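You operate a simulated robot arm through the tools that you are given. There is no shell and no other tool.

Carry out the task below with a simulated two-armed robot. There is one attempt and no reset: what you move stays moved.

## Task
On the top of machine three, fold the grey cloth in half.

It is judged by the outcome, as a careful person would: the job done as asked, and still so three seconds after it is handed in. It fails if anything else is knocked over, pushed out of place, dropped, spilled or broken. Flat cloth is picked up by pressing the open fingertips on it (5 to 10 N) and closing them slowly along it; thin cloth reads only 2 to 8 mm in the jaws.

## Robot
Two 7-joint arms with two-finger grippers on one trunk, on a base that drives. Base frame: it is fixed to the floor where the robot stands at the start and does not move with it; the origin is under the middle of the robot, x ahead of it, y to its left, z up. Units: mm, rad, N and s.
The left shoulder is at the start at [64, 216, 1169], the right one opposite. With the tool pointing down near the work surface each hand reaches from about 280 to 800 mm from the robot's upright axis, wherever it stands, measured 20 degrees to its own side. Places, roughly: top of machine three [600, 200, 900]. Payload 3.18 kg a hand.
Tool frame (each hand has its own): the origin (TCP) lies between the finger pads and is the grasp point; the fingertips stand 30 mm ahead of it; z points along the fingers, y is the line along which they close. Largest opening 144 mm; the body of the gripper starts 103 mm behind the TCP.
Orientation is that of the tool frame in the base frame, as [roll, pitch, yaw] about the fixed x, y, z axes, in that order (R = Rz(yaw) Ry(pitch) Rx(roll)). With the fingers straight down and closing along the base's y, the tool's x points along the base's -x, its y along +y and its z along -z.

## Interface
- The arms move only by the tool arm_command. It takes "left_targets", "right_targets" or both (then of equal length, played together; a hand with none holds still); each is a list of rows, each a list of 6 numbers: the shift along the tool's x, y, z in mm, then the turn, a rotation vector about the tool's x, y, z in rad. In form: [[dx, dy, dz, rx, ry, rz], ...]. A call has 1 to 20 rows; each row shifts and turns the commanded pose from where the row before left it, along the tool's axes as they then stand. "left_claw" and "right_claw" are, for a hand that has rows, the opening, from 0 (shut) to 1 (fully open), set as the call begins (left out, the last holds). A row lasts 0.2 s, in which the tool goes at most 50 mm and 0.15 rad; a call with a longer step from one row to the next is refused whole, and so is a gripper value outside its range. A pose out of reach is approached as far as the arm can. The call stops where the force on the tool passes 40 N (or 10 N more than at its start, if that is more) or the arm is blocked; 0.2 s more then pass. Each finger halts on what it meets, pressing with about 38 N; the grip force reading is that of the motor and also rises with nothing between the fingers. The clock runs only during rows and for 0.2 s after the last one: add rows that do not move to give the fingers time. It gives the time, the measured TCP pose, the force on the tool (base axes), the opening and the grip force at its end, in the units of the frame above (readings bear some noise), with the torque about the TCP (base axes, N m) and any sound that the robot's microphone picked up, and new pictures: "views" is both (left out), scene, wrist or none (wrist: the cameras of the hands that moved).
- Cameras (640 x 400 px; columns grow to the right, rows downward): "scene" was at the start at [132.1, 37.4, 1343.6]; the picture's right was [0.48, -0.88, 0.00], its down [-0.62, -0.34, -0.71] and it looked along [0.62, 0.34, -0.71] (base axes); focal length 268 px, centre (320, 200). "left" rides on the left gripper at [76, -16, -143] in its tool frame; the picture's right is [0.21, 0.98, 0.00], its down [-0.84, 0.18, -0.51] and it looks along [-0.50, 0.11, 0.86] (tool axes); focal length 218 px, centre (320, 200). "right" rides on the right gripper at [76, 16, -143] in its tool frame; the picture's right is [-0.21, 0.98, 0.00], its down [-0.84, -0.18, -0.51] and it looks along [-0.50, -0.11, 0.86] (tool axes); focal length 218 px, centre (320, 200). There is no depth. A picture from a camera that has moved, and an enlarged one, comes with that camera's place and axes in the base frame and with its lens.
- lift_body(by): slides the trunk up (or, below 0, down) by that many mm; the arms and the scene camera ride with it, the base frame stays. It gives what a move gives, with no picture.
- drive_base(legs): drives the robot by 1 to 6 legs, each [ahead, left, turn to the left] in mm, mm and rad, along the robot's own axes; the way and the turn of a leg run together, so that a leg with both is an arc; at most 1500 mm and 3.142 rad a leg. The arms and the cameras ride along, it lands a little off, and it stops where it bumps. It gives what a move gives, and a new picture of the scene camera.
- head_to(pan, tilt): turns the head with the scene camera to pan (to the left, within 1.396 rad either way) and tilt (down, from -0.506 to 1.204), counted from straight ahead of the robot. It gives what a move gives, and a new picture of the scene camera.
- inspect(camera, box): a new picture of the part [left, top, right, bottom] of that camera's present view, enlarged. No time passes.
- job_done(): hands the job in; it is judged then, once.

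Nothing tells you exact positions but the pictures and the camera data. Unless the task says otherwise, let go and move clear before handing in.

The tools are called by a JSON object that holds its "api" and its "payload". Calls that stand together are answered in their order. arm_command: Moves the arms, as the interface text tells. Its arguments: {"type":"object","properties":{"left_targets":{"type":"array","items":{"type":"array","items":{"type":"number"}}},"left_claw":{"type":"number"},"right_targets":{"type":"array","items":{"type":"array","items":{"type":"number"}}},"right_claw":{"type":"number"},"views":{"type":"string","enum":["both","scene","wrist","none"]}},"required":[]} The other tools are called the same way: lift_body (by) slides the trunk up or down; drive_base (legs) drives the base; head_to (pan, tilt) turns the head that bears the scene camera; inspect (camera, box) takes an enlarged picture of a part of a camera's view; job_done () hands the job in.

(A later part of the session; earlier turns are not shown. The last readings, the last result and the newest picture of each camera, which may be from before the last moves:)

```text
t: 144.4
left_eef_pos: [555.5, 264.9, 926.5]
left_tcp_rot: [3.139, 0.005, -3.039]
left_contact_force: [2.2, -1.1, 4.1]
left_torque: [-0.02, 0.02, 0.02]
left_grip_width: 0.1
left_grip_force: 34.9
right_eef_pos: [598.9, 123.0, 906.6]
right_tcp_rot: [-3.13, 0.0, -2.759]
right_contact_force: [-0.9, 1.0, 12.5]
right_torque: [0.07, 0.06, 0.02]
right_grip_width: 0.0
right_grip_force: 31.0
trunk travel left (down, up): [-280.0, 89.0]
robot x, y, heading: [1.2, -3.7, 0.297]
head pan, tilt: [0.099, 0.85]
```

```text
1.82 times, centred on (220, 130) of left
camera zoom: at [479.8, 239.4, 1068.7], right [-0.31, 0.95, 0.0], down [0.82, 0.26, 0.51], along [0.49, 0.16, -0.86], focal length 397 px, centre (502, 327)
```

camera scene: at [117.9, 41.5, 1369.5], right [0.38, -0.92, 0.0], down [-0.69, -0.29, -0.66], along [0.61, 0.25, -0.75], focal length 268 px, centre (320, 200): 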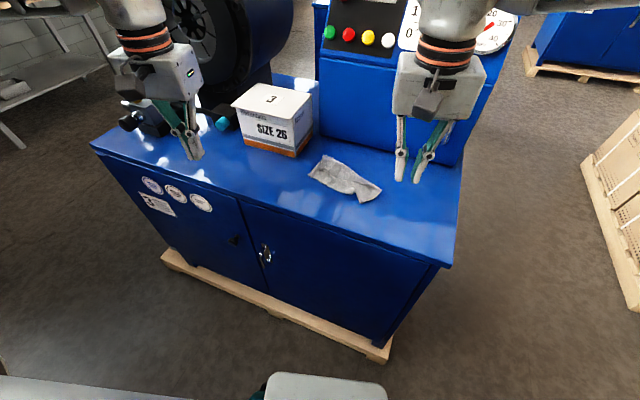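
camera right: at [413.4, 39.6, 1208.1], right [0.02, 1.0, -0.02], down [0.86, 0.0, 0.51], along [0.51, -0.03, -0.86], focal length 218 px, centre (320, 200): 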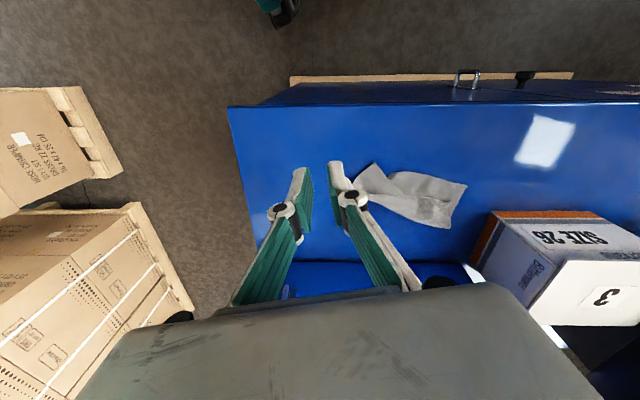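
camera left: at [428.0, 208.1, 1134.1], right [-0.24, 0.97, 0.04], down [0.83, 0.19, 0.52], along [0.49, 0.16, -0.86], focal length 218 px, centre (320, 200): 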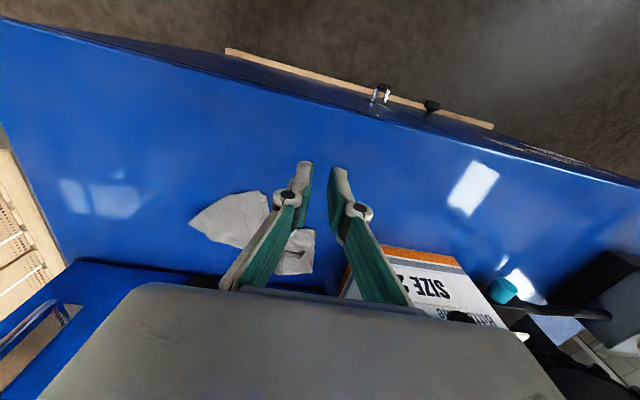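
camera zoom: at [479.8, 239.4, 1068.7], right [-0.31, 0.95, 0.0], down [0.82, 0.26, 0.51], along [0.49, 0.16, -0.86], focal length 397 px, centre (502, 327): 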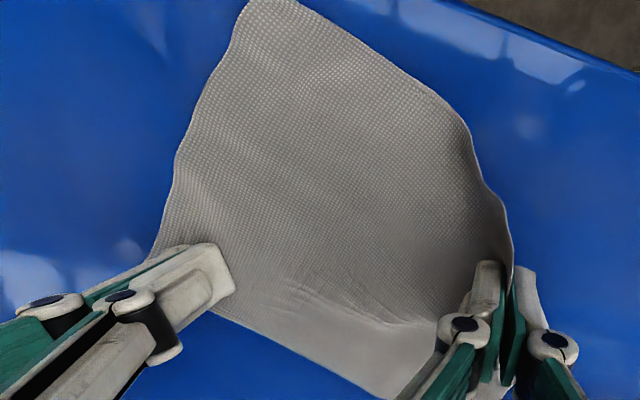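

The cloth now lies flat and fully on the table. I'll stretch and square it up: the right hand (pressing near E2) drags back-right while the left hand brings T slightly forward.

{"api": "arm_command", "payload": {"right_targets": [[-5.4, -6.0, 0, 0, 0, 0], [-5.4, -6.0, 0, 0, 0, 0], [-5.4, -6.0, 0, 0, 0, 0], [-5.4, -6.0, 0, 0, 0, 0], [-5.4, -6.0, 0, 0, 0, 0], [-5.4, -6.0, 0, 0, 0, 0], [-5.4, -6.0, 0, 0, 0, 0], [-5.4, -6.0, 0, 0, 0, 0]], "left_targets": [[2.5, 0, 1, 0, 0, 0], [2.5, 0, 1, 0, 0, 0], [2.5, 0, 1, 0, 0, 0], [2.5, 0, 1, 0, 0, 0], [2.5, 0, 1, 0, 0, 0], [2.5, 0, 1, 0, 0, 0], [2.5, 0, 1, 0, 0, 0], [2.5, 0, 1, 0, 0, 0]], "views": "none"}}

{"api": "inspect", "payload": {"camera": "scene", "box": [270, 100, 430, 220]}}

{"api": "inspect", "payload": {"camera": "right", "box": [160, 20, 560, 240]}}

{"api": "inspect", "payload": {"camera": "left", "box": [60, 20, 380, 240]}}

```text
t: 146.2
left_eef_pos: [535.7, 262.0, 917.6]
left_tcp_rot: [3.138, 0.005, -3.037]
left_contact_force: [1.2, -0.1, -0.6]
left_torque: [-0.05, -0.02, 0.02]
left_grip_width: 0.0
left_grip_force: 30.2
right_eef_pos: [657.1, 95.1, 907.6]
right_tcp_rot: [-3.128, -0.001, -2.759]
right_contact_force: [-1.9, 1.6, 8.6]
right_torque: [0.07, 0.04, 0.0]
right_grip_width: 0.1
right_grip_force: 31.1
trunk travel left (down, up): [-280.0, 89.0]
robot x, y, heading: [-2.5, -1.2, 0.293]
head pan, tilt: [0.099, 0.85]
```

```text
3.33 times, centred on (350, 160) of scene
camera zoom: at [117.7, 42.5, 1369.5], right [0.38, -0.92, 0.0], down [-0.69, -0.29, -0.66], along [0.61, 0.25, -0.75], focal length 894 px, centre (220, 333)
```

zoom: 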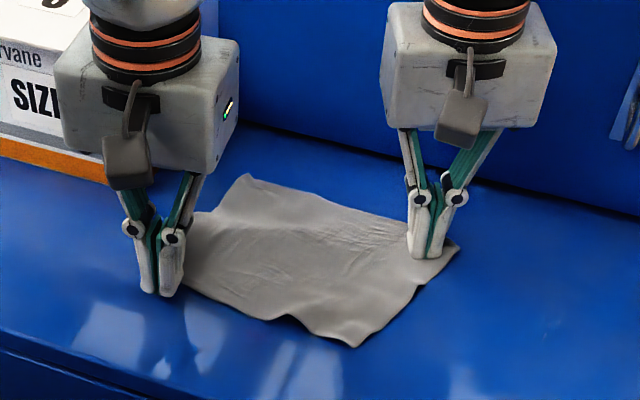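

```text
1.60 times, centred on (360, 130) of right
camera zoom: at [580.0, 83.7, 1049.1], right [-0.17, 0.99, -0.01], down [0.85, 0.15, 0.51], along [0.5, 0.08, -0.86], focal length 349 px, centre (256, 312)
```

zoom: 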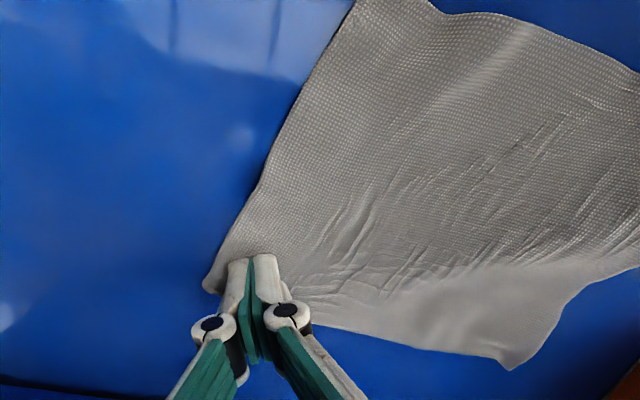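

```text
1.82 times, centred on (220, 130) of left
camera zoom: at [460.1, 238.6, 1059.2], right [-0.31, 0.95, 0.0], down [0.82, 0.27, 0.51], along [0.48, 0.16, -0.86], focal length 397 px, centre (502, 327)
```

zoom: 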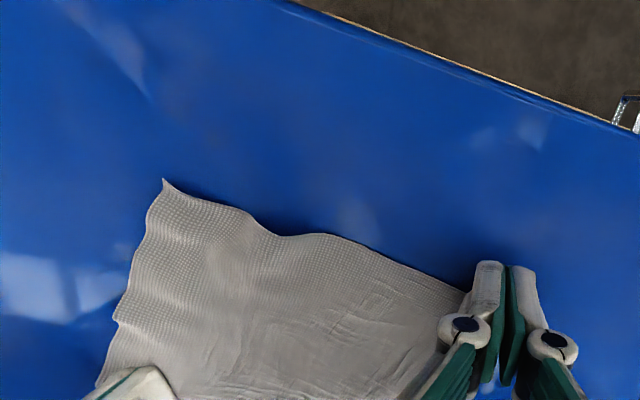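

The sheet is nearly square and flat: E1≈(541,111), E2≈(669,66), P≈(686,252), with T in the left hand at about (530,268). I'll check how the left hand holds T.

{"api": "inspect", "payload": {"camera": "left", "box": [250, 110, 390, 210]}}

{"api": "inspect", "payload": {"camera": "scene", "box": [295, 160, 345, 200]}}

```text
4.00 times, centred on (320, 160) of left
camera zoom: at [460.1, 238.6, 1059.2], right [-0.31, 0.95, 0.0], down [0.82, 0.27, 0.51], along [0.48, 0.16, -0.86], focal length 873 px, centre (320, 360)
```

zoom: 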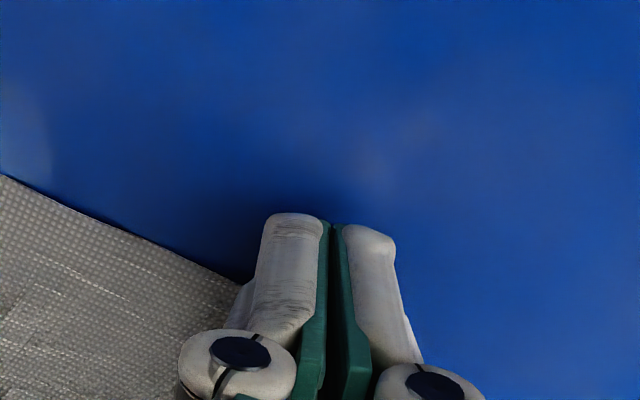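

```text
10.00 times, centred on (320, 180) of scene
camera zoom: at [117.7, 42.5, 1369.5], right [0.38, -0.92, 0.0], down [-0.69, -0.29, -0.66], along [0.61, 0.25, -0.75], focal length 2682 px, centre (320, 400)
```

zoom: 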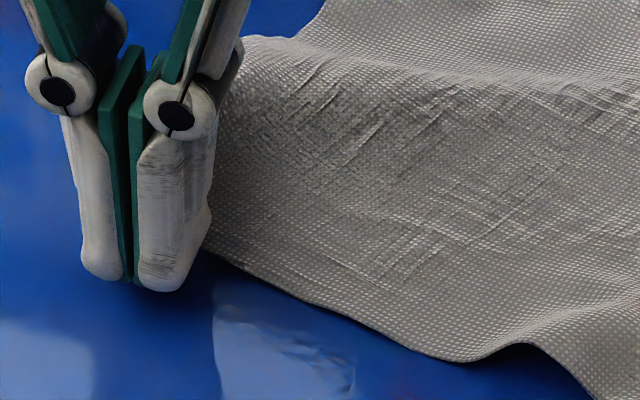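

T is held securely. Now I lift the right hand off E2, align it with corner E1, and hover above it.

{"api": "arm_command", "payload": {"right_targets": [[0, 0, -10, 0, 0, 0], [0, 0, -25, 0.0125, 0, 0], [0, 0, -10, 0, 0, -0.0875], [0, 0, 0, 0, 0, -0.0875], [19.8, 18.9, 0, 0, 0, 0], [19.8, 18.9, 0, 0, 0, 0], [19.8, 18.9, 0, 0, 0, 0], [19.8, 18.9, 5, 0, 0, 0]], "right_claw": 0.0, "views": "none"}}

{"api": "arm_command", "payload": {"right_targets": [[0, 0, 0, 0, 0, 0], [0, 0, 0, 0, 0, 0]], "right_claw": 0.155, "views": "none"}}

{"api": "inspect", "payload": {"camera": "right", "box": [200, 60, 440, 220]}}

{"api": "inspect", "payload": {"camera": "scene", "box": [280, 110, 420, 220]}}

```text
t: 148.0
left_eef_pos: [534.7, 263.7, 916.7]
left_tcp_rot: [3.139, 0.003, -3.036]
left_contact_force: [0.2, 0.5, -1.6]
left_torque: [-0.02, 0.01, 0.02]
left_grip_width: 2.7
left_grip_force: 36.2
right_eef_pos: [550.7, 116.3, 947.2]
right_tcp_rot: [-3.117, -0.005, -2.585]
right_contact_force: [-0.9, 0.3, 0.4]
right_torque: [0.0, -0.01, 0.03]
right_grip_width: 0.0
right_grip_force: 30.1
trunk travel left (down, up): [-280.0, 89.0]
robot x, y, heading: [0.8, -1.7, 0.293]
head pan, tilt: [0.099, 0.85]
```

```text
t: 148.6
left_eef_pos: [536.3, 264.4, 918.7]
left_tcp_rot: [3.138, 0.003, -3.037]
left_contact_force: [1.3, -0.2, 2.0]
left_torque: [-0.01, 0.02, 0.0]
left_grip_width: 1.4
left_grip_force: 37.7
right_eef_pos: [550.4, 116.1, 948.3]
right_tcp_rot: [-3.118, -0.006, -2.585]
right_contact_force: [-0.8, -0.9, 0.4]
right_torque: [0.03, -0.03, 0.03]
right_grip_width: 22.5
right_grip_force: 0.1
trunk travel left (down, up): [-280.0, 89.0]
robot x, y, heading: [1.9, 2.8, 0.292]
head pan, tilt: [0.099, 0.85]
```

```text
2.50 times, centred on (320, 140) of right
camera zoom: at [475.0, 93.5, 1088.7], right [-0.34, 0.94, -0.03], down [0.81, 0.3, 0.51], along [0.48, 0.15, -0.86], focal length 546 px, centre (320, 350)
```

zoom: 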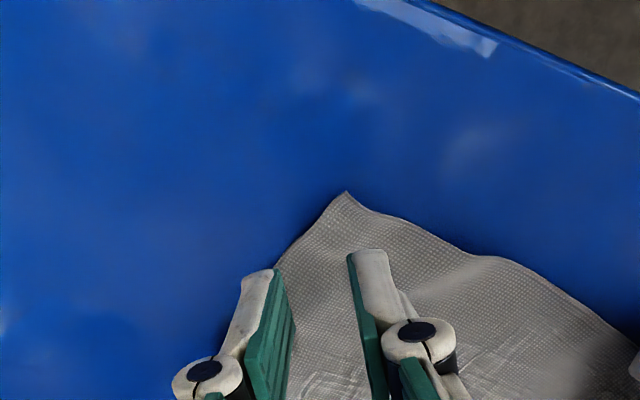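

```text
3.64 times, centred on (350, 165) of scene
camera zoom: at [118.6, 42.5, 1369.4], right [0.38, -0.92, 0.0], down [-0.69, -0.29, -0.66], along [0.61, 0.25, -0.75], focal length 975 px, centre (211, 327)
```

zoom: 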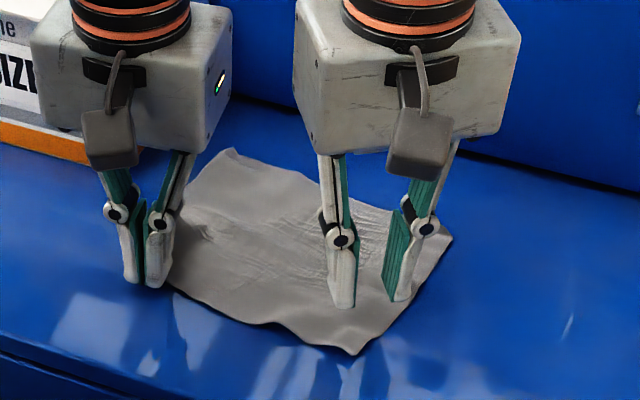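

{"api": "arm_command", "payload": {"right_targets": [[11.7, 12.4, 8, -0.024, -0.006, 0], [0, 0, 12, 0, 0, 0], [0, 0, 12, 0, 0, 0], [0, 0, 4, 0, 0, 0]], "views": "none"}}

{"api": "inspect", "payload": {"camera": "right", "box": [230, 100, 410, 220]}}

```text
t: 149.6
left_eef_pos: [535.1, 262.9, 917.5]
left_tcp_rot: [3.138, 0.004, -3.038]
left_contact_force: [0.3, -0.5, 0.1]
left_torque: [-0.01, -0.04, -0.02]
left_grip_width: 0.7
left_grip_force: 28.9
right_eef_pos: [533.5, 122.4, 910.1]
right_tcp_rot: [3.141, 0.002, -2.586]
right_contact_force: [-0.2, -0.3, 4.4]
right_torque: [0.04, -0.04, 0.03]
right_grip_width: 22.0
right_grip_force: 0.0
trunk travel left (down, up): [-280.0, 89.0]
robot x, y, heading: [3.1, 2.2, 0.294]
head pan, tilt: [0.099, 0.85]
```

```text
3.33 times, centred on (320, 160) of right
camera zoom: at [459.8, 95.2, 1051.9], right [-0.34, 0.94, 0.0], down [0.81, 0.29, 0.51], along [0.48, 0.17, -0.86], focal length 728 px, centre (320, 333)
```

zoom: 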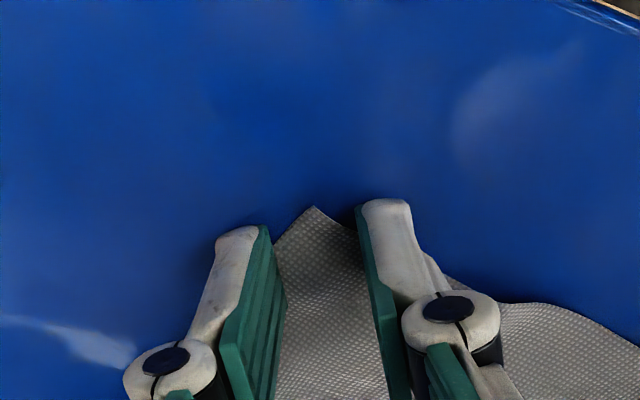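

Corner E1 sits neatly between the right fingers with 4.4 N contact, so I'll close slowly.

{"api": "arm_command", "payload": {"right_targets": [[0, 0, 0.4, 0, 0, 0]], "right_claw": 0.12, "views": "none"}}

{"api": "arm_command", "payload": {"right_targets": [[0, 0, 0, 0, 0, 0]], "right_claw": 0.08, "views": "none"}}

{"api": "arm_command", "payload": {"right_targets": [[0, 0, 0, 0, 0, 0]], "right_claw": 0.04, "views": "none"}}

{"api": "inspect", "payload": {"camera": "right", "box": [250, 110, 390, 210]}}

{"api": "arm_command", "payload": {"right_targets": [[0, 0, 0, 0, 0, 0], [0, 0, 0, 0, 0, 0]], "right_claw": 0.0, "views": "none"}}

{"api": "inspect", "payload": {"camera": "right", "box": [250, 110, 390, 210]}}

```text
t: 150.0
left_eef_pos: [535.4, 261.8, 917.7]
left_tcp_rot: [3.138, 0.004, -3.037]
left_contact_force: [0.1, 0.1, 0.3]
left_torque: [0.0, 0.01, -0.02]
left_grip_width: 1.3
left_grip_force: 36.4
right_eef_pos: [534.4, 121.8, 909.6]
right_tcp_rot: [3.141, 0.002, -2.584]
right_contact_force: [0.0, -0.3, 5.9]
right_torque: [0.05, 0.0, 0.02]
right_grip_width: 15.8
right_grip_force: 0.0
trunk travel left (down, up): [-280.0, 89.0]
robot x, y, heading: [5.2, -0.5, 0.298]
head pan, tilt: [0.099, 0.85]
```

```text
t: 150.4
left_eef_pos: [536.3, 263.7, 917.3]
left_tcp_rot: [3.138, 0.003, -3.037]
left_contact_force: [-1.5, 1.3, -0.3]
left_torque: [0.06, -0.05, 0.01]
left_grip_width: 0.2
left_grip_force: 30.7
right_eef_pos: [533.6, 120.7, 910.5]
right_tcp_rot: [3.141, -0.001, -2.585]
right_contact_force: [0.2, -0.3, 4.0]
right_torque: [0.03, -0.03, -0.01]
right_grip_width: 10.7
right_grip_force: 0.1
trunk travel left (down, up): [-280.0, 89.0]
robot x, y, heading: [1.3, -2.0, 0.291]
head pan, tilt: [0.099, 0.85]
```

```text
t: 150.8
left_eef_pos: [536.7, 264.8, 917.1]
left_tcp_rot: [3.138, 0.003, -3.037]
left_contact_force: [-0.5, 0.2, -0.8]
left_torque: [-0.02, 0.02, -0.01]
left_grip_width: 1.3
left_grip_force: 34.8
right_eef_pos: [535.2, 120.6, 908.5]
right_tcp_rot: [-3.141, 0.0, -2.585]
right_contact_force: [-0.1, 1.2, 2.3]
right_torque: [0.02, 0.0, 0.0]
right_grip_width: 7.5
right_grip_force: 1.7
trunk travel left (down, up): [-280.0, 89.0]
robot x, y, heading: [-1.6, -1.9, 0.295]
head pan, tilt: [0.099, 0.85]
```

```text
4.00 times, centred on (320, 160) of right
camera zoom: at [460.1, 95.2, 1050.8], right [-0.34, 0.94, 0.0], down [0.81, 0.29, 0.51], along [0.48, 0.17, -0.86], focal length 873 px, centre (320, 360)
```

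zoom: 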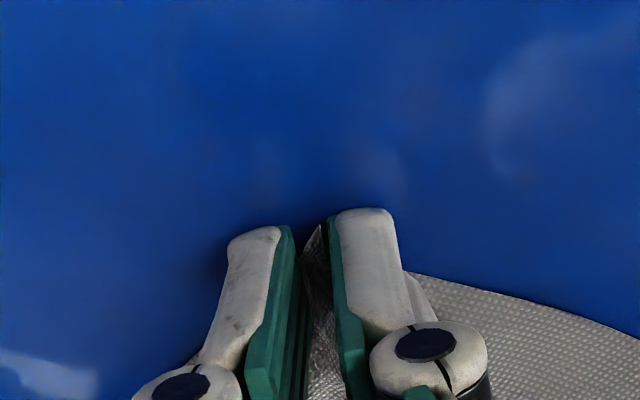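

```text
t: 151.4
left_eef_pos: [535.6, 262.4, 917.7]
left_tcp_rot: [3.139, 0.004, -3.036]
left_contact_force: [-0.2, -1.2, -0.2]
left_torque: [-0.03, -0.04, -0.02]
left_grip_width: 1.7
left_grip_force: 35.1
right_eef_pos: [534.5, 121.5, 909.7]
right_tcp_rot: [3.141, 0.003, -2.585]
right_contact_force: [1.5, 1.2, 1.8]
right_torque: [-0.06, -0.28, 0.03]
right_grip_width: 0.1
right_grip_force: 25.4
trunk travel left (down, up): [-280.0, 89.0]
robot x, y, heading: [-0.6, -0.4, 0.297]
head pan, tilt: [0.099, 0.85]
```

```text
4.00 times, centred on (320, 160) of right
camera zoom: at [460.5, 95.1, 1051.3], right [-0.34, 0.94, 0.0], down [0.81, 0.29, 0.51], along [0.48, 0.17, -0.86], focal length 873 px, centre (320, 360)
```

zoom: 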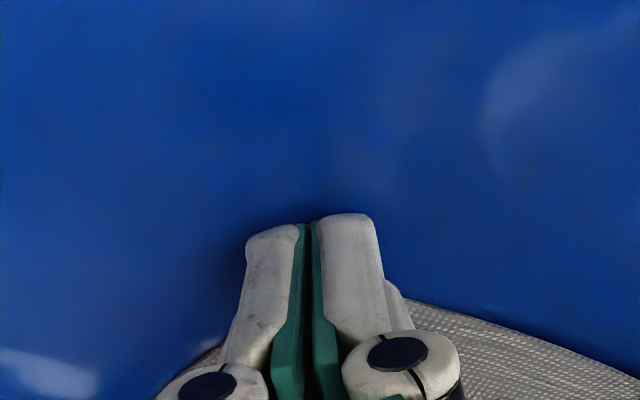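

{"api": "arm_command", "payload": {"right_targets": [[0, 0, -6, 0, 0, 0], [0, 0, -6, 0, 0, 0], [0, 0, -6, 0, 0, 0], [0, 0, -6, 0, 0, 0]], "left_targets": [[0, 0, -4, 0, 0, 0], [0, 0, -4, 0, 0, 0], [0, 0, -4, 0, 0, 0], [0, 0, -4, 0, 0, 0]], "views": "none"}}

{"api": "inspect", "payload": {"camera": "scene", "box": [280, 110, 420, 220]}}

{"api": "inspect", "payload": {"camera": "right", "box": [220, 80, 420, 220]}}

{"api": "inspect", "payload": {"camera": "left", "box": [160, 60, 420, 220]}}

```text
t: 152.4
left_eef_pos: [535.4, 264.3, 933.8]
left_tcp_rot: [3.14, 0.002, -3.038]
left_contact_force: [0.4, -0.2, 0.0]
left_torque: [-0.03, -0.01, -0.02]
left_grip_width: 0.2
left_grip_force: 33.9
right_eef_pos: [533.7, 123.4, 932.9]
right_tcp_rot: [-3.14, -0.001, -2.584]
right_contact_force: [0.0, 0.8, 0.4]
right_torque: [0.02, 0.03, -0.02]
right_grip_width: 3.2
right_grip_force: 34.8
trunk travel left (down, up): [-280.0, 89.0]
robot x, y, heading: [-1.7, 0.3, 0.295]
head pan, tilt: [0.099, 0.85]
```

```text
3.64 times, centred on (350, 165) of scene
camera zoom: at [118.2, 42.8, 1369.4], right [0.38, -0.92, 0.0], down [-0.69, -0.29, -0.66], along [0.61, 0.25, -0.75], focal length 975 px, centre (211, 327)
```

zoom: 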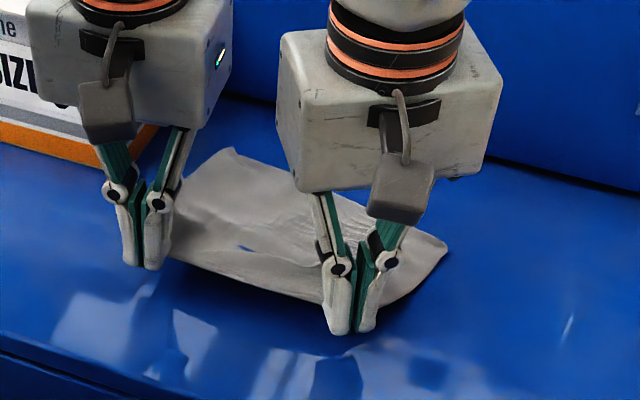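

```text
2.86 times, centred on (320, 150) of right
camera zoom: at [459.5, 96.4, 1074.4], right [-0.34, 0.94, 0.0], down [0.81, 0.29, 0.51], along [0.48, 0.17, -0.86], focal length 624 px, centre (320, 343)
```

zoom: 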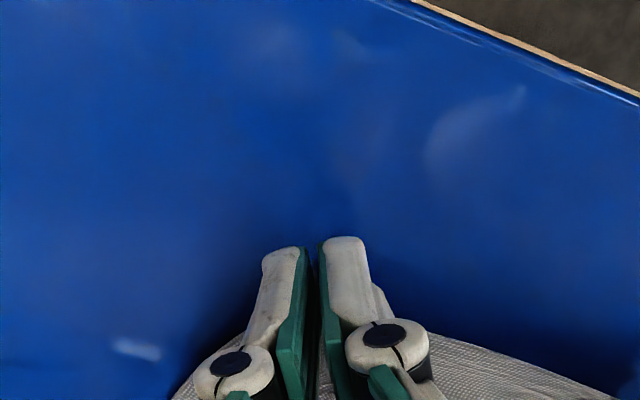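

```text
2.46 times, centred on (290, 140) of left
camera zoom: at [460.6, 238.7, 1075.4], right [-0.31, 0.95, 0.0], down [0.82, 0.27, 0.51], along [0.49, 0.16, -0.86], focal length 537 px, centre (394, 348)
```

zoom: 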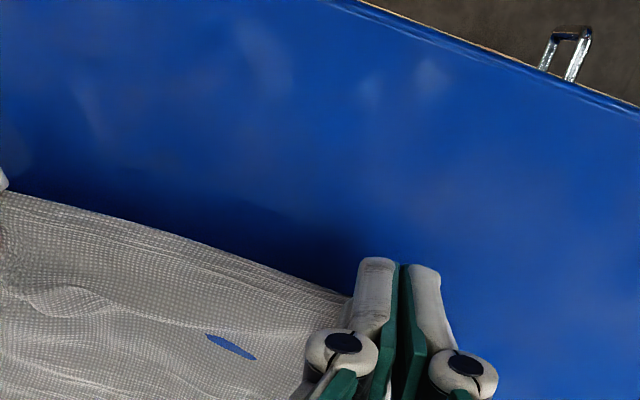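

Both corners T and E1 are now held and the front edge is straight between them. I'll lift the cloth so it hangs from this edge, spreading the hands slightly to keep it taut.

{"api": "arm_command", "payload": {"right_targets": [[2.6, -4.1, -12, 0, 0, 0], [2.6, -4.1, -12, 0, 0, 0], [2.6, -4.1, -12, 0, 0, 0], [2.6, -4.1, -12, 0, 0, 0], [2.6, -4.1, -12, 0, 0, 0]], "left_targets": [[0.15, -1.4, -12, 0, 0, 0], [0.15, -1.4, -12, 0, 0, 0], [0.15, -1.4, -12, 0, 0, 0], [0.15, -1.4, -12, 0, 0, 0], [0.15, -1.4, -12, 0, 0, 0]], "views": "none"}}

{"api": "inspect", "payload": {"camera": "scene", "box": [260, 80, 420, 210]}}

{"api": "inspect", "payload": {"camera": "right", "box": [180, 60, 580, 280]}}

{"api": "inspect", "payload": {"camera": "left", "box": [60, 60, 460, 280]}}

```text
t: 153.6
left_eef_pos: [536.8, 256.2, 992.1]
left_tcp_rot: [3.138, 0.004, -3.037]
left_contact_force: [-0.8, -1.4, -0.9]
left_torque: [-0.05, -0.02, 0.0]
left_grip_width: 1.7
left_grip_force: 35.1
right_eef_pos: [533.8, 96.4, 993.2]
right_tcp_rot: [-3.14, -0.001, -2.586]
right_contact_force: [0.5, 2.0, -2.8]
right_torque: [0.02, 0.07, 0.03]
right_grip_width: 0.6
right_grip_force: 32.4
trunk travel left (down, up): [-280.0, 89.0]
robot x, y, heading: [-1.5, -2.4, 0.294]
head pan, tilt: [0.099, 0.85]
```

```text
3.08 times, centred on (340, 145) of scene
camera zoom: at [118.1, 42.2, 1369.5], right [0.38, -0.92, 0.0], down [-0.69, -0.29, -0.66], along [0.61, 0.25, -0.75], focal length 825 px, centre (258, 369)
```

zoom: 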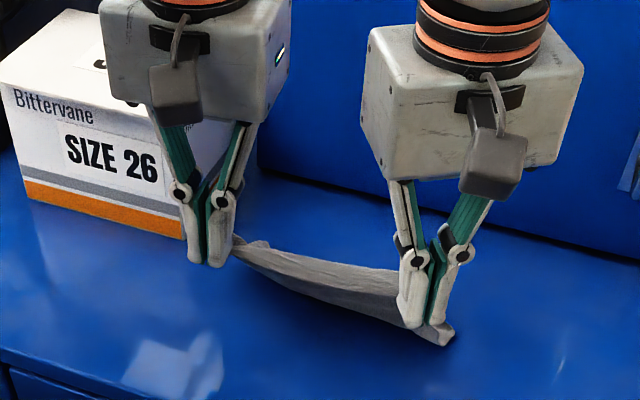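

```text
1.60 times, centred on (380, 170) of right
camera zoom: at [459.1, 70.3, 1135.7], right [-0.34, 0.94, 0.0], down [0.81, 0.29, 0.51], along [0.48, 0.17, -0.86], focal length 349 px, centre (224, 248)
```

zoom: 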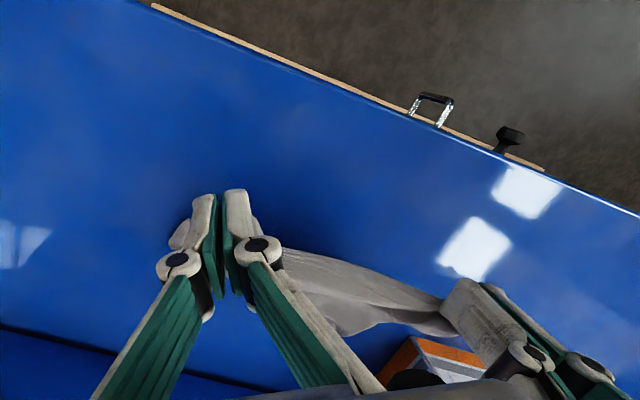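

```text
1.60 times, centred on (260, 170) of left
camera zoom: at [460.6, 230.4, 1134.3], right [-0.31, 0.95, 0.0], down [0.82, 0.27, 0.51], along [0.49, 0.16, -0.86], focal length 349 px, centre (416, 248)
```

zoom: 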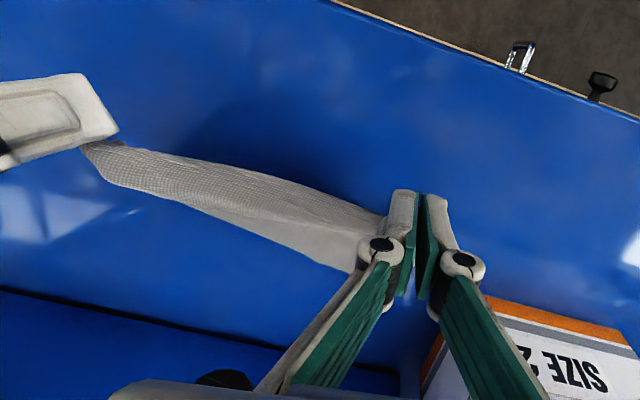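

Both grips hold. I'll continue lifting straight up.

{"api": "arm_command", "payload": {"right_targets": [[-1, 2, -10, 0, 0, 0], [0, 0, -10, 0, 0, 0], [0, 0, -10, 0, 0, 0], [0, 0, -10, 0, 0, 0], [0, 0, -10, 0, 0, 0], [0, 0, 0, 0, 0, 0], [0, 0, 0, 0, 0, 0]], "left_targets": [[0, -2, -10, 0, 0, 0], [0, 0, -10, 0, 0, 0], [0, 0, -10, 0, 0, 0], [0, 0, -10, 0, 0, 0], [0, 0, -10, 0, 0, 0], [0, 0, 0, 0, 0, 0], [0, 0, 0, 0, 0, 0]], "views": "none"}}

{"api": "inspect", "payload": {"camera": "scene", "box": [260, 80, 420, 220]}}

{"api": "inspect", "payload": {"camera": "right", "box": [180, 60, 580, 280]}}

{"api": "inspect", "payload": {"camera": "left", "box": [60, 60, 460, 280]}}

```text
t: 155.2
left_eef_pos: [537.4, 254.3, 1042.1]
left_tcp_rot: [3.138, 0.002, -3.036]
left_contact_force: [-0.2, -1.0, -0.1]
left_torque: [0.02, 0.03, 0.01]
left_grip_width: 1.0
left_grip_force: 34.9
right_eef_pos: [535.1, 98.6, 1044.7]
right_tcp_rot: [-3.141, -0.001, -2.585]
right_contact_force: [0.2, 1.4, -1.5]
right_torque: [-0.07, -0.02, 0.0]
right_grip_width: 3.9
right_grip_force: 36.0
trunk travel left (down, up): [-280.0, 89.0]
robot x, y, heading: [-0.3, -1.1, 0.293]
head pan, tilt: [0.099, 0.85]
```

```text
2.86 times, centred on (340, 150) of scene
camera zoom: at [118.4, 42.4, 1369.4], right [0.38, -0.92, 0.0], down [-0.69, -0.29, -0.66], along [0.61, 0.25, -0.75], focal length 766 px, centre (263, 343)
```

zoom: 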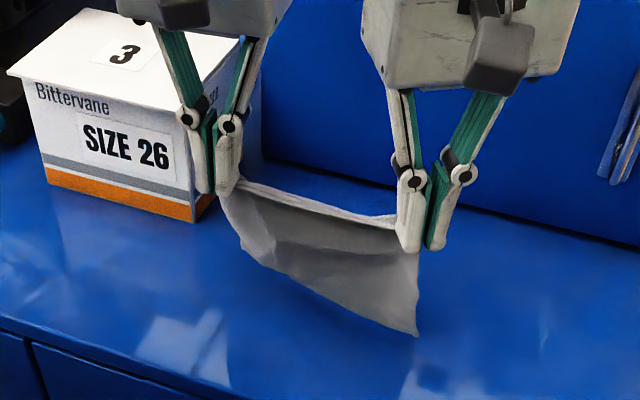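

```text
1.60 times, centred on (380, 170) of right
camera zoom: at [459.5, 73.2, 1184.9], right [-0.34, 0.94, 0.0], down [0.81, 0.29, 0.51], along [0.48, 0.17, -0.86], focal length 349 px, centre (224, 248)
```

zoom: 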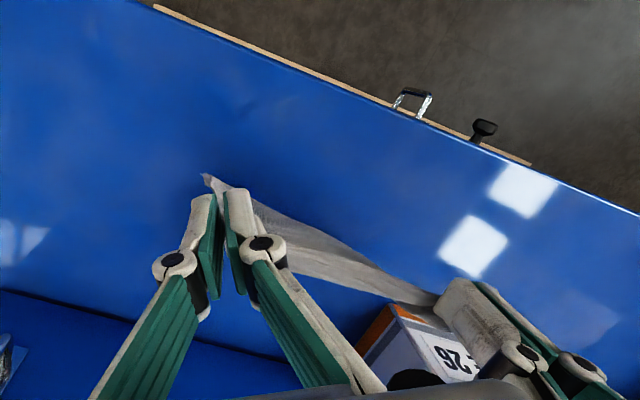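

```text
1.60 times, centred on (260, 170) of left
camera zoom: at [461.5, 228.8, 1184.4], right [-0.31, 0.95, 0.0], down [0.82, 0.27, 0.51], along [0.48, 0.16, -0.86], focal length 349 px, centre (416, 248)
```

zoom: 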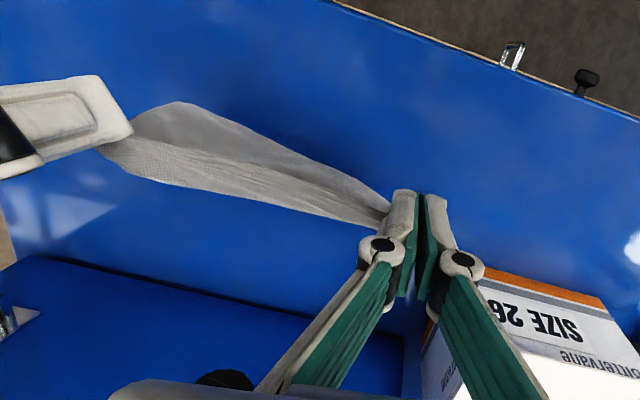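

The bottom edge is still resting on the table (E2≈(574,89), P≈(635,262)). I'll raise it another 30 mm so it hangs free and straight.

{"api": "arm_command", "payload": {"right_targets": [[0, 0, -10, 0, 0, 0], [0, 0, -10, 0, 0, 0], [0, 0, -10, 0, 0, 0], [0, 0, -5, 0, 0, 0], [0, 0, 0, 0, 0, 0], [0, 0, 0, 0, 0, 0], [0, 0, 0, 0, 0, 0]], "left_targets": [[0, 0, -10, 0, 0, 0], [0, 0, -10, 0, 0, 0], [0, 0, -10, 0, 0, 0], [0, 0, -5, 0, 0, 0], [0, 0, 0, 0, 0, 0], [0, 0, 0, 0, 0, 0], [0, 0, 0, 0, 0, 0]], "views": "none"}}

{"api": "inspect", "payload": {"camera": "scene", "box": [260, 80, 420, 220]}}

{"api": "inspect", "payload": {"camera": "right", "box": [180, 60, 580, 280]}}

{"api": "inspect", "payload": {"camera": "left", "box": [60, 60, 460, 280]}}

```text
t: 156.8
left_eef_pos: [537.3, 253.5, 1077.4]
left_tcp_rot: [3.138, 0.004, -3.037]
left_contact_force: [-0.6, 0.2, 0.9]
left_torque: [-0.01, -0.01, 0.02]
left_grip_width: 0.2
left_grip_force: 30.8
right_eef_pos: [533.7, 98.2, 1078.8]
right_tcp_rot: [3.14, -0.001, -2.584]
right_contact_force: [-1.4, 2.7, -0.3]
right_torque: [0.05, -0.06, 0.02]
right_grip_width: 1.9
right_grip_force: 38.5
trunk travel left (down, up): [-280.0, 89.0]
robot x, y, heading: [0.1, -2.2, 0.292]
head pan, tilt: [0.099, 0.85]
```

```text
2.86 times, centred on (340, 150) of scene
camera zoom: at [118.6, 42.5, 1369.4], right [0.38, -0.92, 0.0], down [-0.69, -0.29, -0.66], along [0.61, 0.25, -0.75], focal length 766 px, centre (263, 343)
```

zoom: 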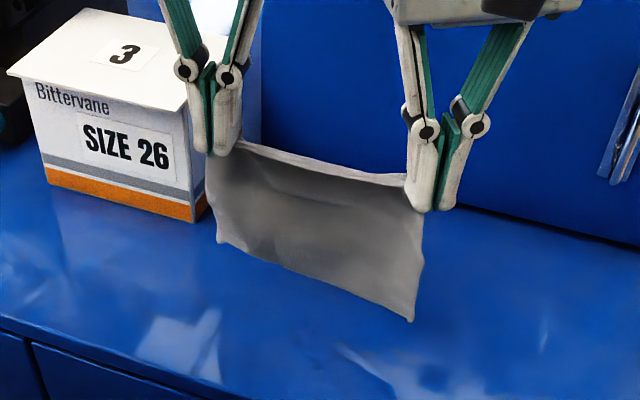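

```text
1.60 times, centred on (380, 170) of right
camera zoom: at [459.2, 72.4, 1220.3], right [-0.34, 0.94, 0.0], down [0.81, 0.29, 0.51], along [0.48, 0.17, -0.86], focal length 349 px, centre (224, 248)
```

zoom: 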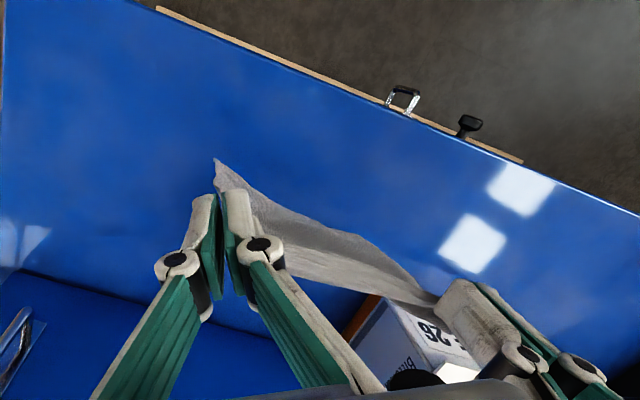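

```text
1.60 times, centred on (260, 170) of left
camera zoom: at [461.6, 228.1, 1219.9], right [-0.31, 0.95, 0.0], down [0.82, 0.27, 0.51], along [0.48, 0.16, -0.86], focal length 349 px, centre (416, 248)
```

zoom: 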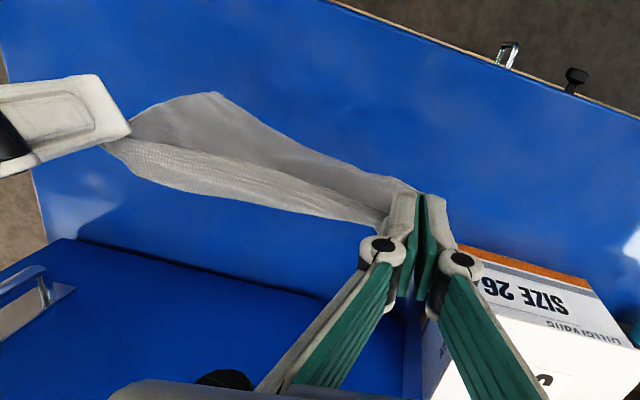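

The cloth now hangs free as a clean rectangle between both hands, with the bottom edge about 118 mm below the fingertips. Next I'll lower it until the bottom edge nearly touches, then lay the lower half by moving +x while descending.

{"api": "arm_command", "payload": {"right_targets": [[0, 0, 10, 0, 0, 0], [0, 0, 10, 0, 0, 0], [0, 0, 10, 0, 0, 0], [0, 0, 10, 0, 0, 0], [0, 0, 0, 0, 0, 0], [0, 0, 0, 0, 0, 0]], "left_targets": [[0, 0, 10, 0, 0, 0], [0, 0, 10, 0, 0, 0], [0, 0, 10, 0, 0, 0], [0, 0, 10, 0, 0, 0], [0, 0, 0, 0, 0, 0], [0, 0, 0, 0, 0, 0]], "views": "none"}}

{"api": "inspect", "payload": {"camera": "scene", "box": [260, 90, 420, 220]}}

{"api": "inspect", "payload": {"camera": "left", "box": [60, 60, 460, 280]}}

```text
t: 158.2
left_eef_pos: [537.0, 253.2, 1038.4]
left_tcp_rot: [3.138, 0.003, -3.035]
left_contact_force: [0.2, -0.1, -0.7]
left_torque: [0.0, 0.0, -0.01]
left_grip_width: 0.8
left_grip_force: 31.9
right_eef_pos: [533.8, 98.1, 1037.5]
right_tcp_rot: [3.141, 0.001, -2.586]
right_contact_force: [0.9, 0.6, 2.6]
right_torque: [0.07, 0.02, -0.01]
right_grip_width: 0.1
right_grip_force: 33.3
trunk travel left (down, up): [-280.0, 89.0]
robot x, y, heading: [-2.0, -2.6, 0.296]
head pan, tilt: [0.099, 0.85]
```

```text
3.08 times, centred on (340, 155) of scene
camera zoom: at [118.7, 42.5, 1369.4], right [0.38, -0.92, 0.0], down [-0.69, -0.29, -0.66], along [0.61, 0.25, -0.75], focal length 825 px, centre (258, 338)
```

zoom: 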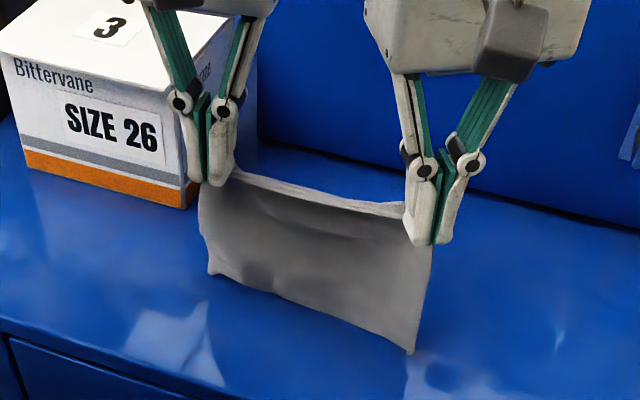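

```text
1.60 times, centred on (260, 170) of left
camera zoom: at [462.0, 228.0, 1180.1], right [-0.31, 0.95, 0.0], down [0.82, 0.27, 0.51], along [0.48, 0.16, -0.86], focal length 349 px, centre (416, 248)
```

zoom: 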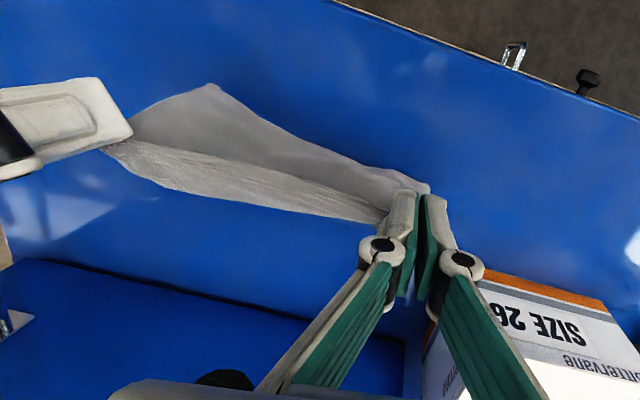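

The bottom edge is rotated about 8° because of different grip offsets. I'll bring the left hand 20 mm toward −x to square it.

{"api": "arm_command", "payload": {"left_targets": [[7, 0.7, 0, 0, 0, 0], [7, 0.7, 0, 0, 0, 0], [6, 0.6, 0, 0, 0, 0], [0, 0, 0, 0, 0, 0], [0, 0, 0, 0, 0, 0], [0, 0, 0, 0, 0, 0]], "views": "none"}}

{"api": "inspect", "payload": {"camera": "scene", "box": [260, 90, 420, 220]}}

{"api": "inspect", "payload": {"camera": "left", "box": [60, 60, 460, 280]}}

```text
t: 159.6
left_eef_pos: [516.3, 253.6, 1037.2]
left_tcp_rot: [3.139, 0.005, -3.037]
left_contact_force: [0.2, -0.6, 0.3]
left_torque: [0.0, -0.02, 0.0]
left_grip_width: 0.9
left_grip_force: 32.7
right_eef_pos: [535.3, 98.6, 1038.1]
right_tcp_rot: [-3.139, 0.001, -2.587]
right_contact_force: [-0.7, 0.6, 0.3]
right_torque: [0.01, -0.02, -0.01]
right_grip_width: 0.3
right_grip_force: 29.1
trunk travel left (down, up): [-280.0, 89.0]
robot x, y, heading: [-0.5, -1.0, 0.299]
head pan, tilt: [0.099, 0.85]
```

```text
3.08 times, centred on (340, 155) of scene
camera zoom: at [118.6, 42.5, 1369.4], right [0.38, -0.92, 0.0], down [-0.69, -0.29, -0.66], along [0.61, 0.25, -0.75], focal length 825 px, centre (258, 338)
```

zoom: 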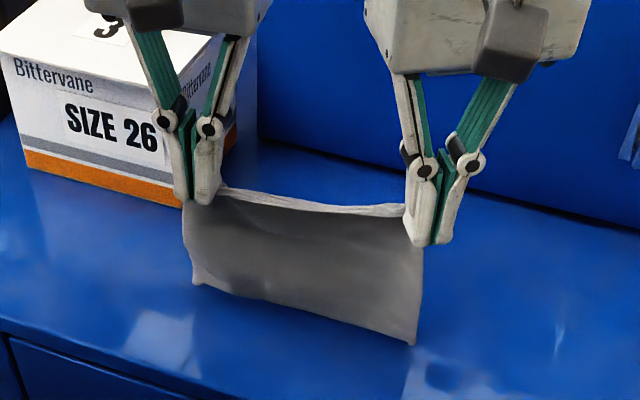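

```text
1.60 times, centred on (260, 170) of left
camera zoom: at [440.9, 228.5, 1179.7], right [-0.31, 0.95, 0.0], down [0.82, 0.27, 0.51], along [0.48, 0.16, -0.86], focal length 349 px, centre (416, 248)
```

zoom: 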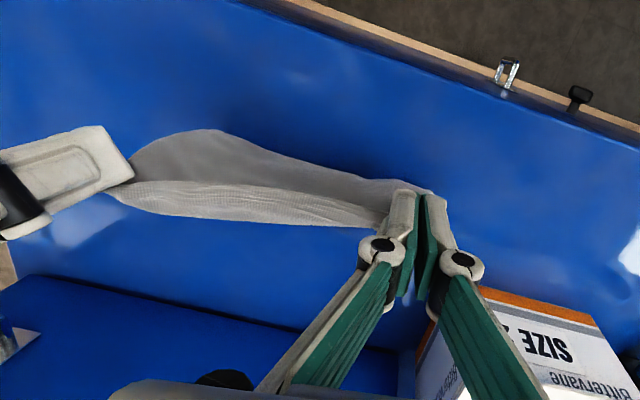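

The bottom edge is now square (E2≈(549,92), P≈(541,273)), about 12 mm above the table. Now I lay the lower half, with both hands moving +x and down together.

{"api": "arm_command", "payload": {"right_targets": [[-2.5, -1.6, 7, 0, 0, 0], [-5, -3.2, 8, 0, 0, 0], [-7.2, -4.5, 8.5, 0, 0, 0], [-7.2, -4.5, 8.5, 0, 0, 0], [-7.2, -4.5, 8.5, 0, 0, 0], [-7.2, -4.5, 8.5, 0, 0, 0]], "left_targets": [[-3, -0.3, 7, 0, 0, 0], [-6, -0.6, 8, 0, 0, 0], [-8.45, -0.9, 8.5, 0, 0, 0], [-8.45, -0.9, 8.5, 0, 0, 0], [-8.45, -0.9, 8.5, 0, 0, 0], [-8.45, -0.9, 8.5, 0, 0, 0]], "views": "none"}}

{"api": "inspect", "payload": {"camera": "scene", "box": [260, 90, 420, 220]}}

{"api": "inspect", "payload": {"camera": "left", "box": [60, 60, 460, 280]}}

{"api": "inspect", "payload": {"camera": "right", "box": [180, 60, 580, 280]}}

```text
t: 161.0
left_eef_pos: [559.7, 253.5, 989.0]
left_tcp_rot: [3.136, 0.001, -3.036]
left_contact_force: [0.0, 0.1, 0.0]
left_torque: [-0.04, 0.03, -0.05]
left_grip_width: 0.6
left_grip_force: 32.8
right_eef_pos: [576.3, 100.4, 990.2]
right_tcp_rot: [3.14, 0.001, -2.585]
right_contact_force: [1.0, 0.2, -0.3]
right_torque: [-0.01, 0.02, 0.01]
right_grip_width: 1.6
right_grip_force: 36.7
trunk travel left (down, up): [-280.0, 89.0]
robot x, y, heading: [-0.1, -3.9, 0.298]
head pan, tilt: [0.099, 0.85]
```

```text
3.08 times, centred on (340, 155) of scene
camera zoom: at [119.2, 42.6, 1369.3], right [0.38, -0.92, 0.0], down [-0.69, -0.29, -0.66], along [0.61, 0.25, -0.75], focal length 825 px, centre (258, 338)
```

zoom: 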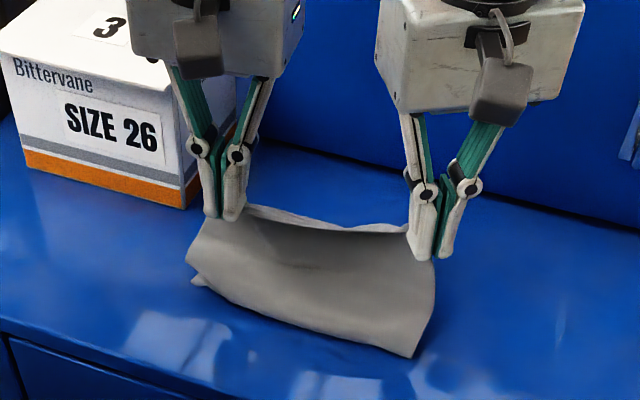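

```text
1.60 times, centred on (260, 170) of left
camera zoom: at [484.2, 229.0, 1130.8], right [-0.31, 0.95, 0.0], down [0.82, 0.27, 0.51], along [0.48, 0.16, -0.86], focal length 349 px, centre (416, 248)
```

zoom: 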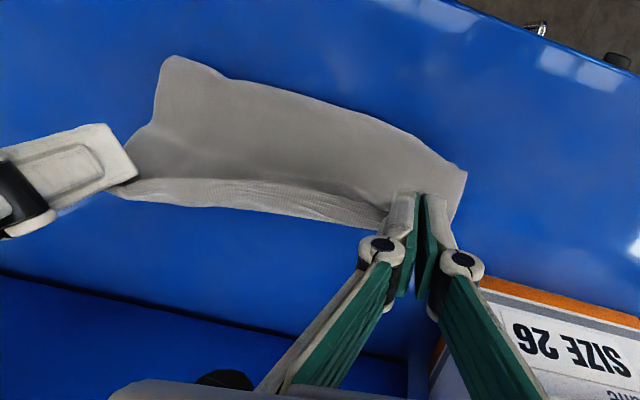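

```text
1.60 times, centred on (380, 170) of right
camera zoom: at [502.1, 74.7, 1131.0], right [-0.34, 0.94, 0.0], down [0.81, 0.29, 0.51], along [0.48, 0.17, -0.86], focal length 349 px, centre (224, 248)
```

zoom: 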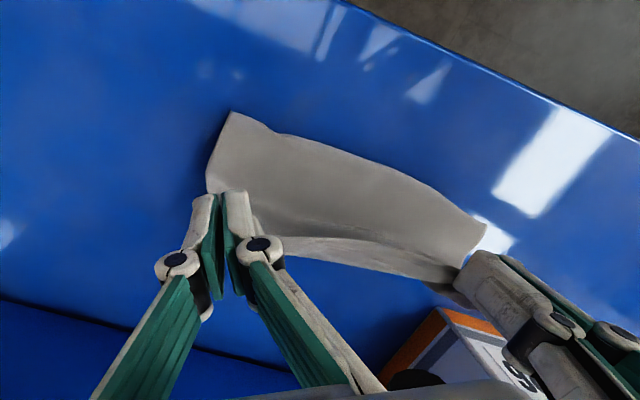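

It's working well: the lower part is laid with its edge trailing toward the front. I'll continue.

{"api": "arm_command", "payload": {"right_targets": [[-7.2, -4.5, 8.5, 0, 0, 0], [-7.2, -4.5, 8.5, 0, 0, 0], [-7.2, -4.5, 8.5, 0, 0, 0], [-7.2, -4.5, 8, 0, 0, 0], [0, 0, 0, 0, 0, 0]], "left_targets": [[-8.45, -0.9, 8.5, 0, 0, 0], [-8.45, -0.9, 8.5, 0, 0, 0], [-8.45, -0.9, 8.5, 0, 0, 0], [-8.45, -0.9, 8, 0, 0, 0], [0, 0, 0, 0, 0, 0]], "views": "none"}}

{"api": "inspect", "payload": {"camera": "scene", "box": [260, 100, 420, 220]}}

{"api": "inspect", "payload": {"camera": "left", "box": [60, 40, 460, 260]}}

{"api": "inspect", "payload": {"camera": "right", "box": [180, 40, 580, 260]}}

```text
t: 162.2
left_eef_pos: [593.1, 254.3, 955.9]
left_tcp_rot: [3.138, 0.004, -3.037]
left_contact_force: [0.0, -0.1, 0.4]
left_torque: [0.0, -0.02, -0.03]
left_grip_width: 0.9
left_grip_force: 32.3
right_eef_pos: [610.5, 99.2, 956.4]
right_tcp_rot: [3.141, 0.001, -2.583]
right_contact_force: [0.5, 0.4, -0.6]
right_torque: [0.01, 0.02, 0.01]
right_grip_width: 1.9
right_grip_force: 35.9
trunk travel left (down, up): [-280.0, 89.0]
robot x, y, heading: [1.0, 0.4, 0.294]
head pan, tilt: [0.099, 0.85]
```

```text
3.33 times, centred on (340, 160) of scene
camera zoom: at [118.2, 42.5, 1369.5], right [0.38, -0.92, 0.0], down [-0.69, -0.29, -0.66], along [0.61, 0.25, -0.75], focal length 894 px, centre (253, 333)
```

zoom: 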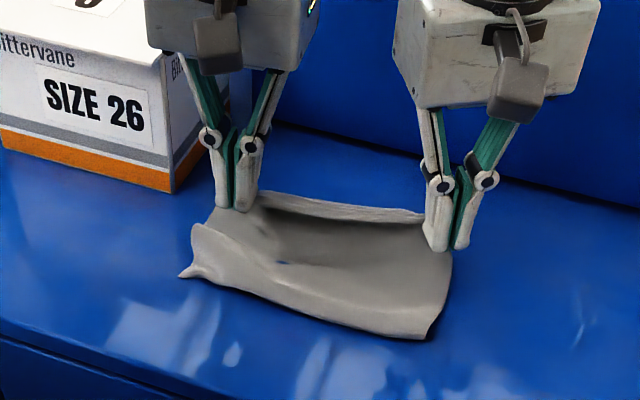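

```text
1.60 times, centred on (260, 150) of left
camera zoom: at [517.8, 229.6, 1098.4], right [-0.31, 0.95, 0.0], down [0.82, 0.27, 0.51], along [0.49, 0.16, -0.86], focal length 349 px, centre (416, 280)
```

zoom: 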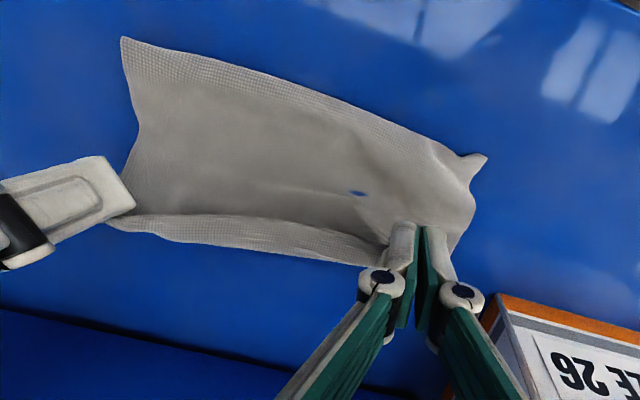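

```text
1.60 times, centred on (380, 150) of right
camera zoom: at [536.8, 73.5, 1097.7], right [-0.34, 0.94, 0.0], down [0.81, 0.29, 0.51], along [0.48, 0.17, -0.86], focal length 349 px, centre (224, 280)
```

zoom: 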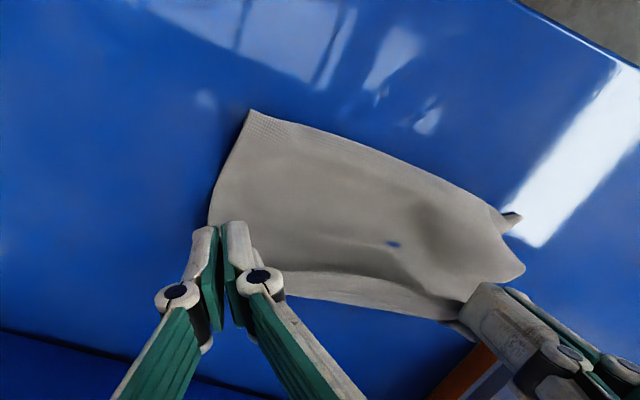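

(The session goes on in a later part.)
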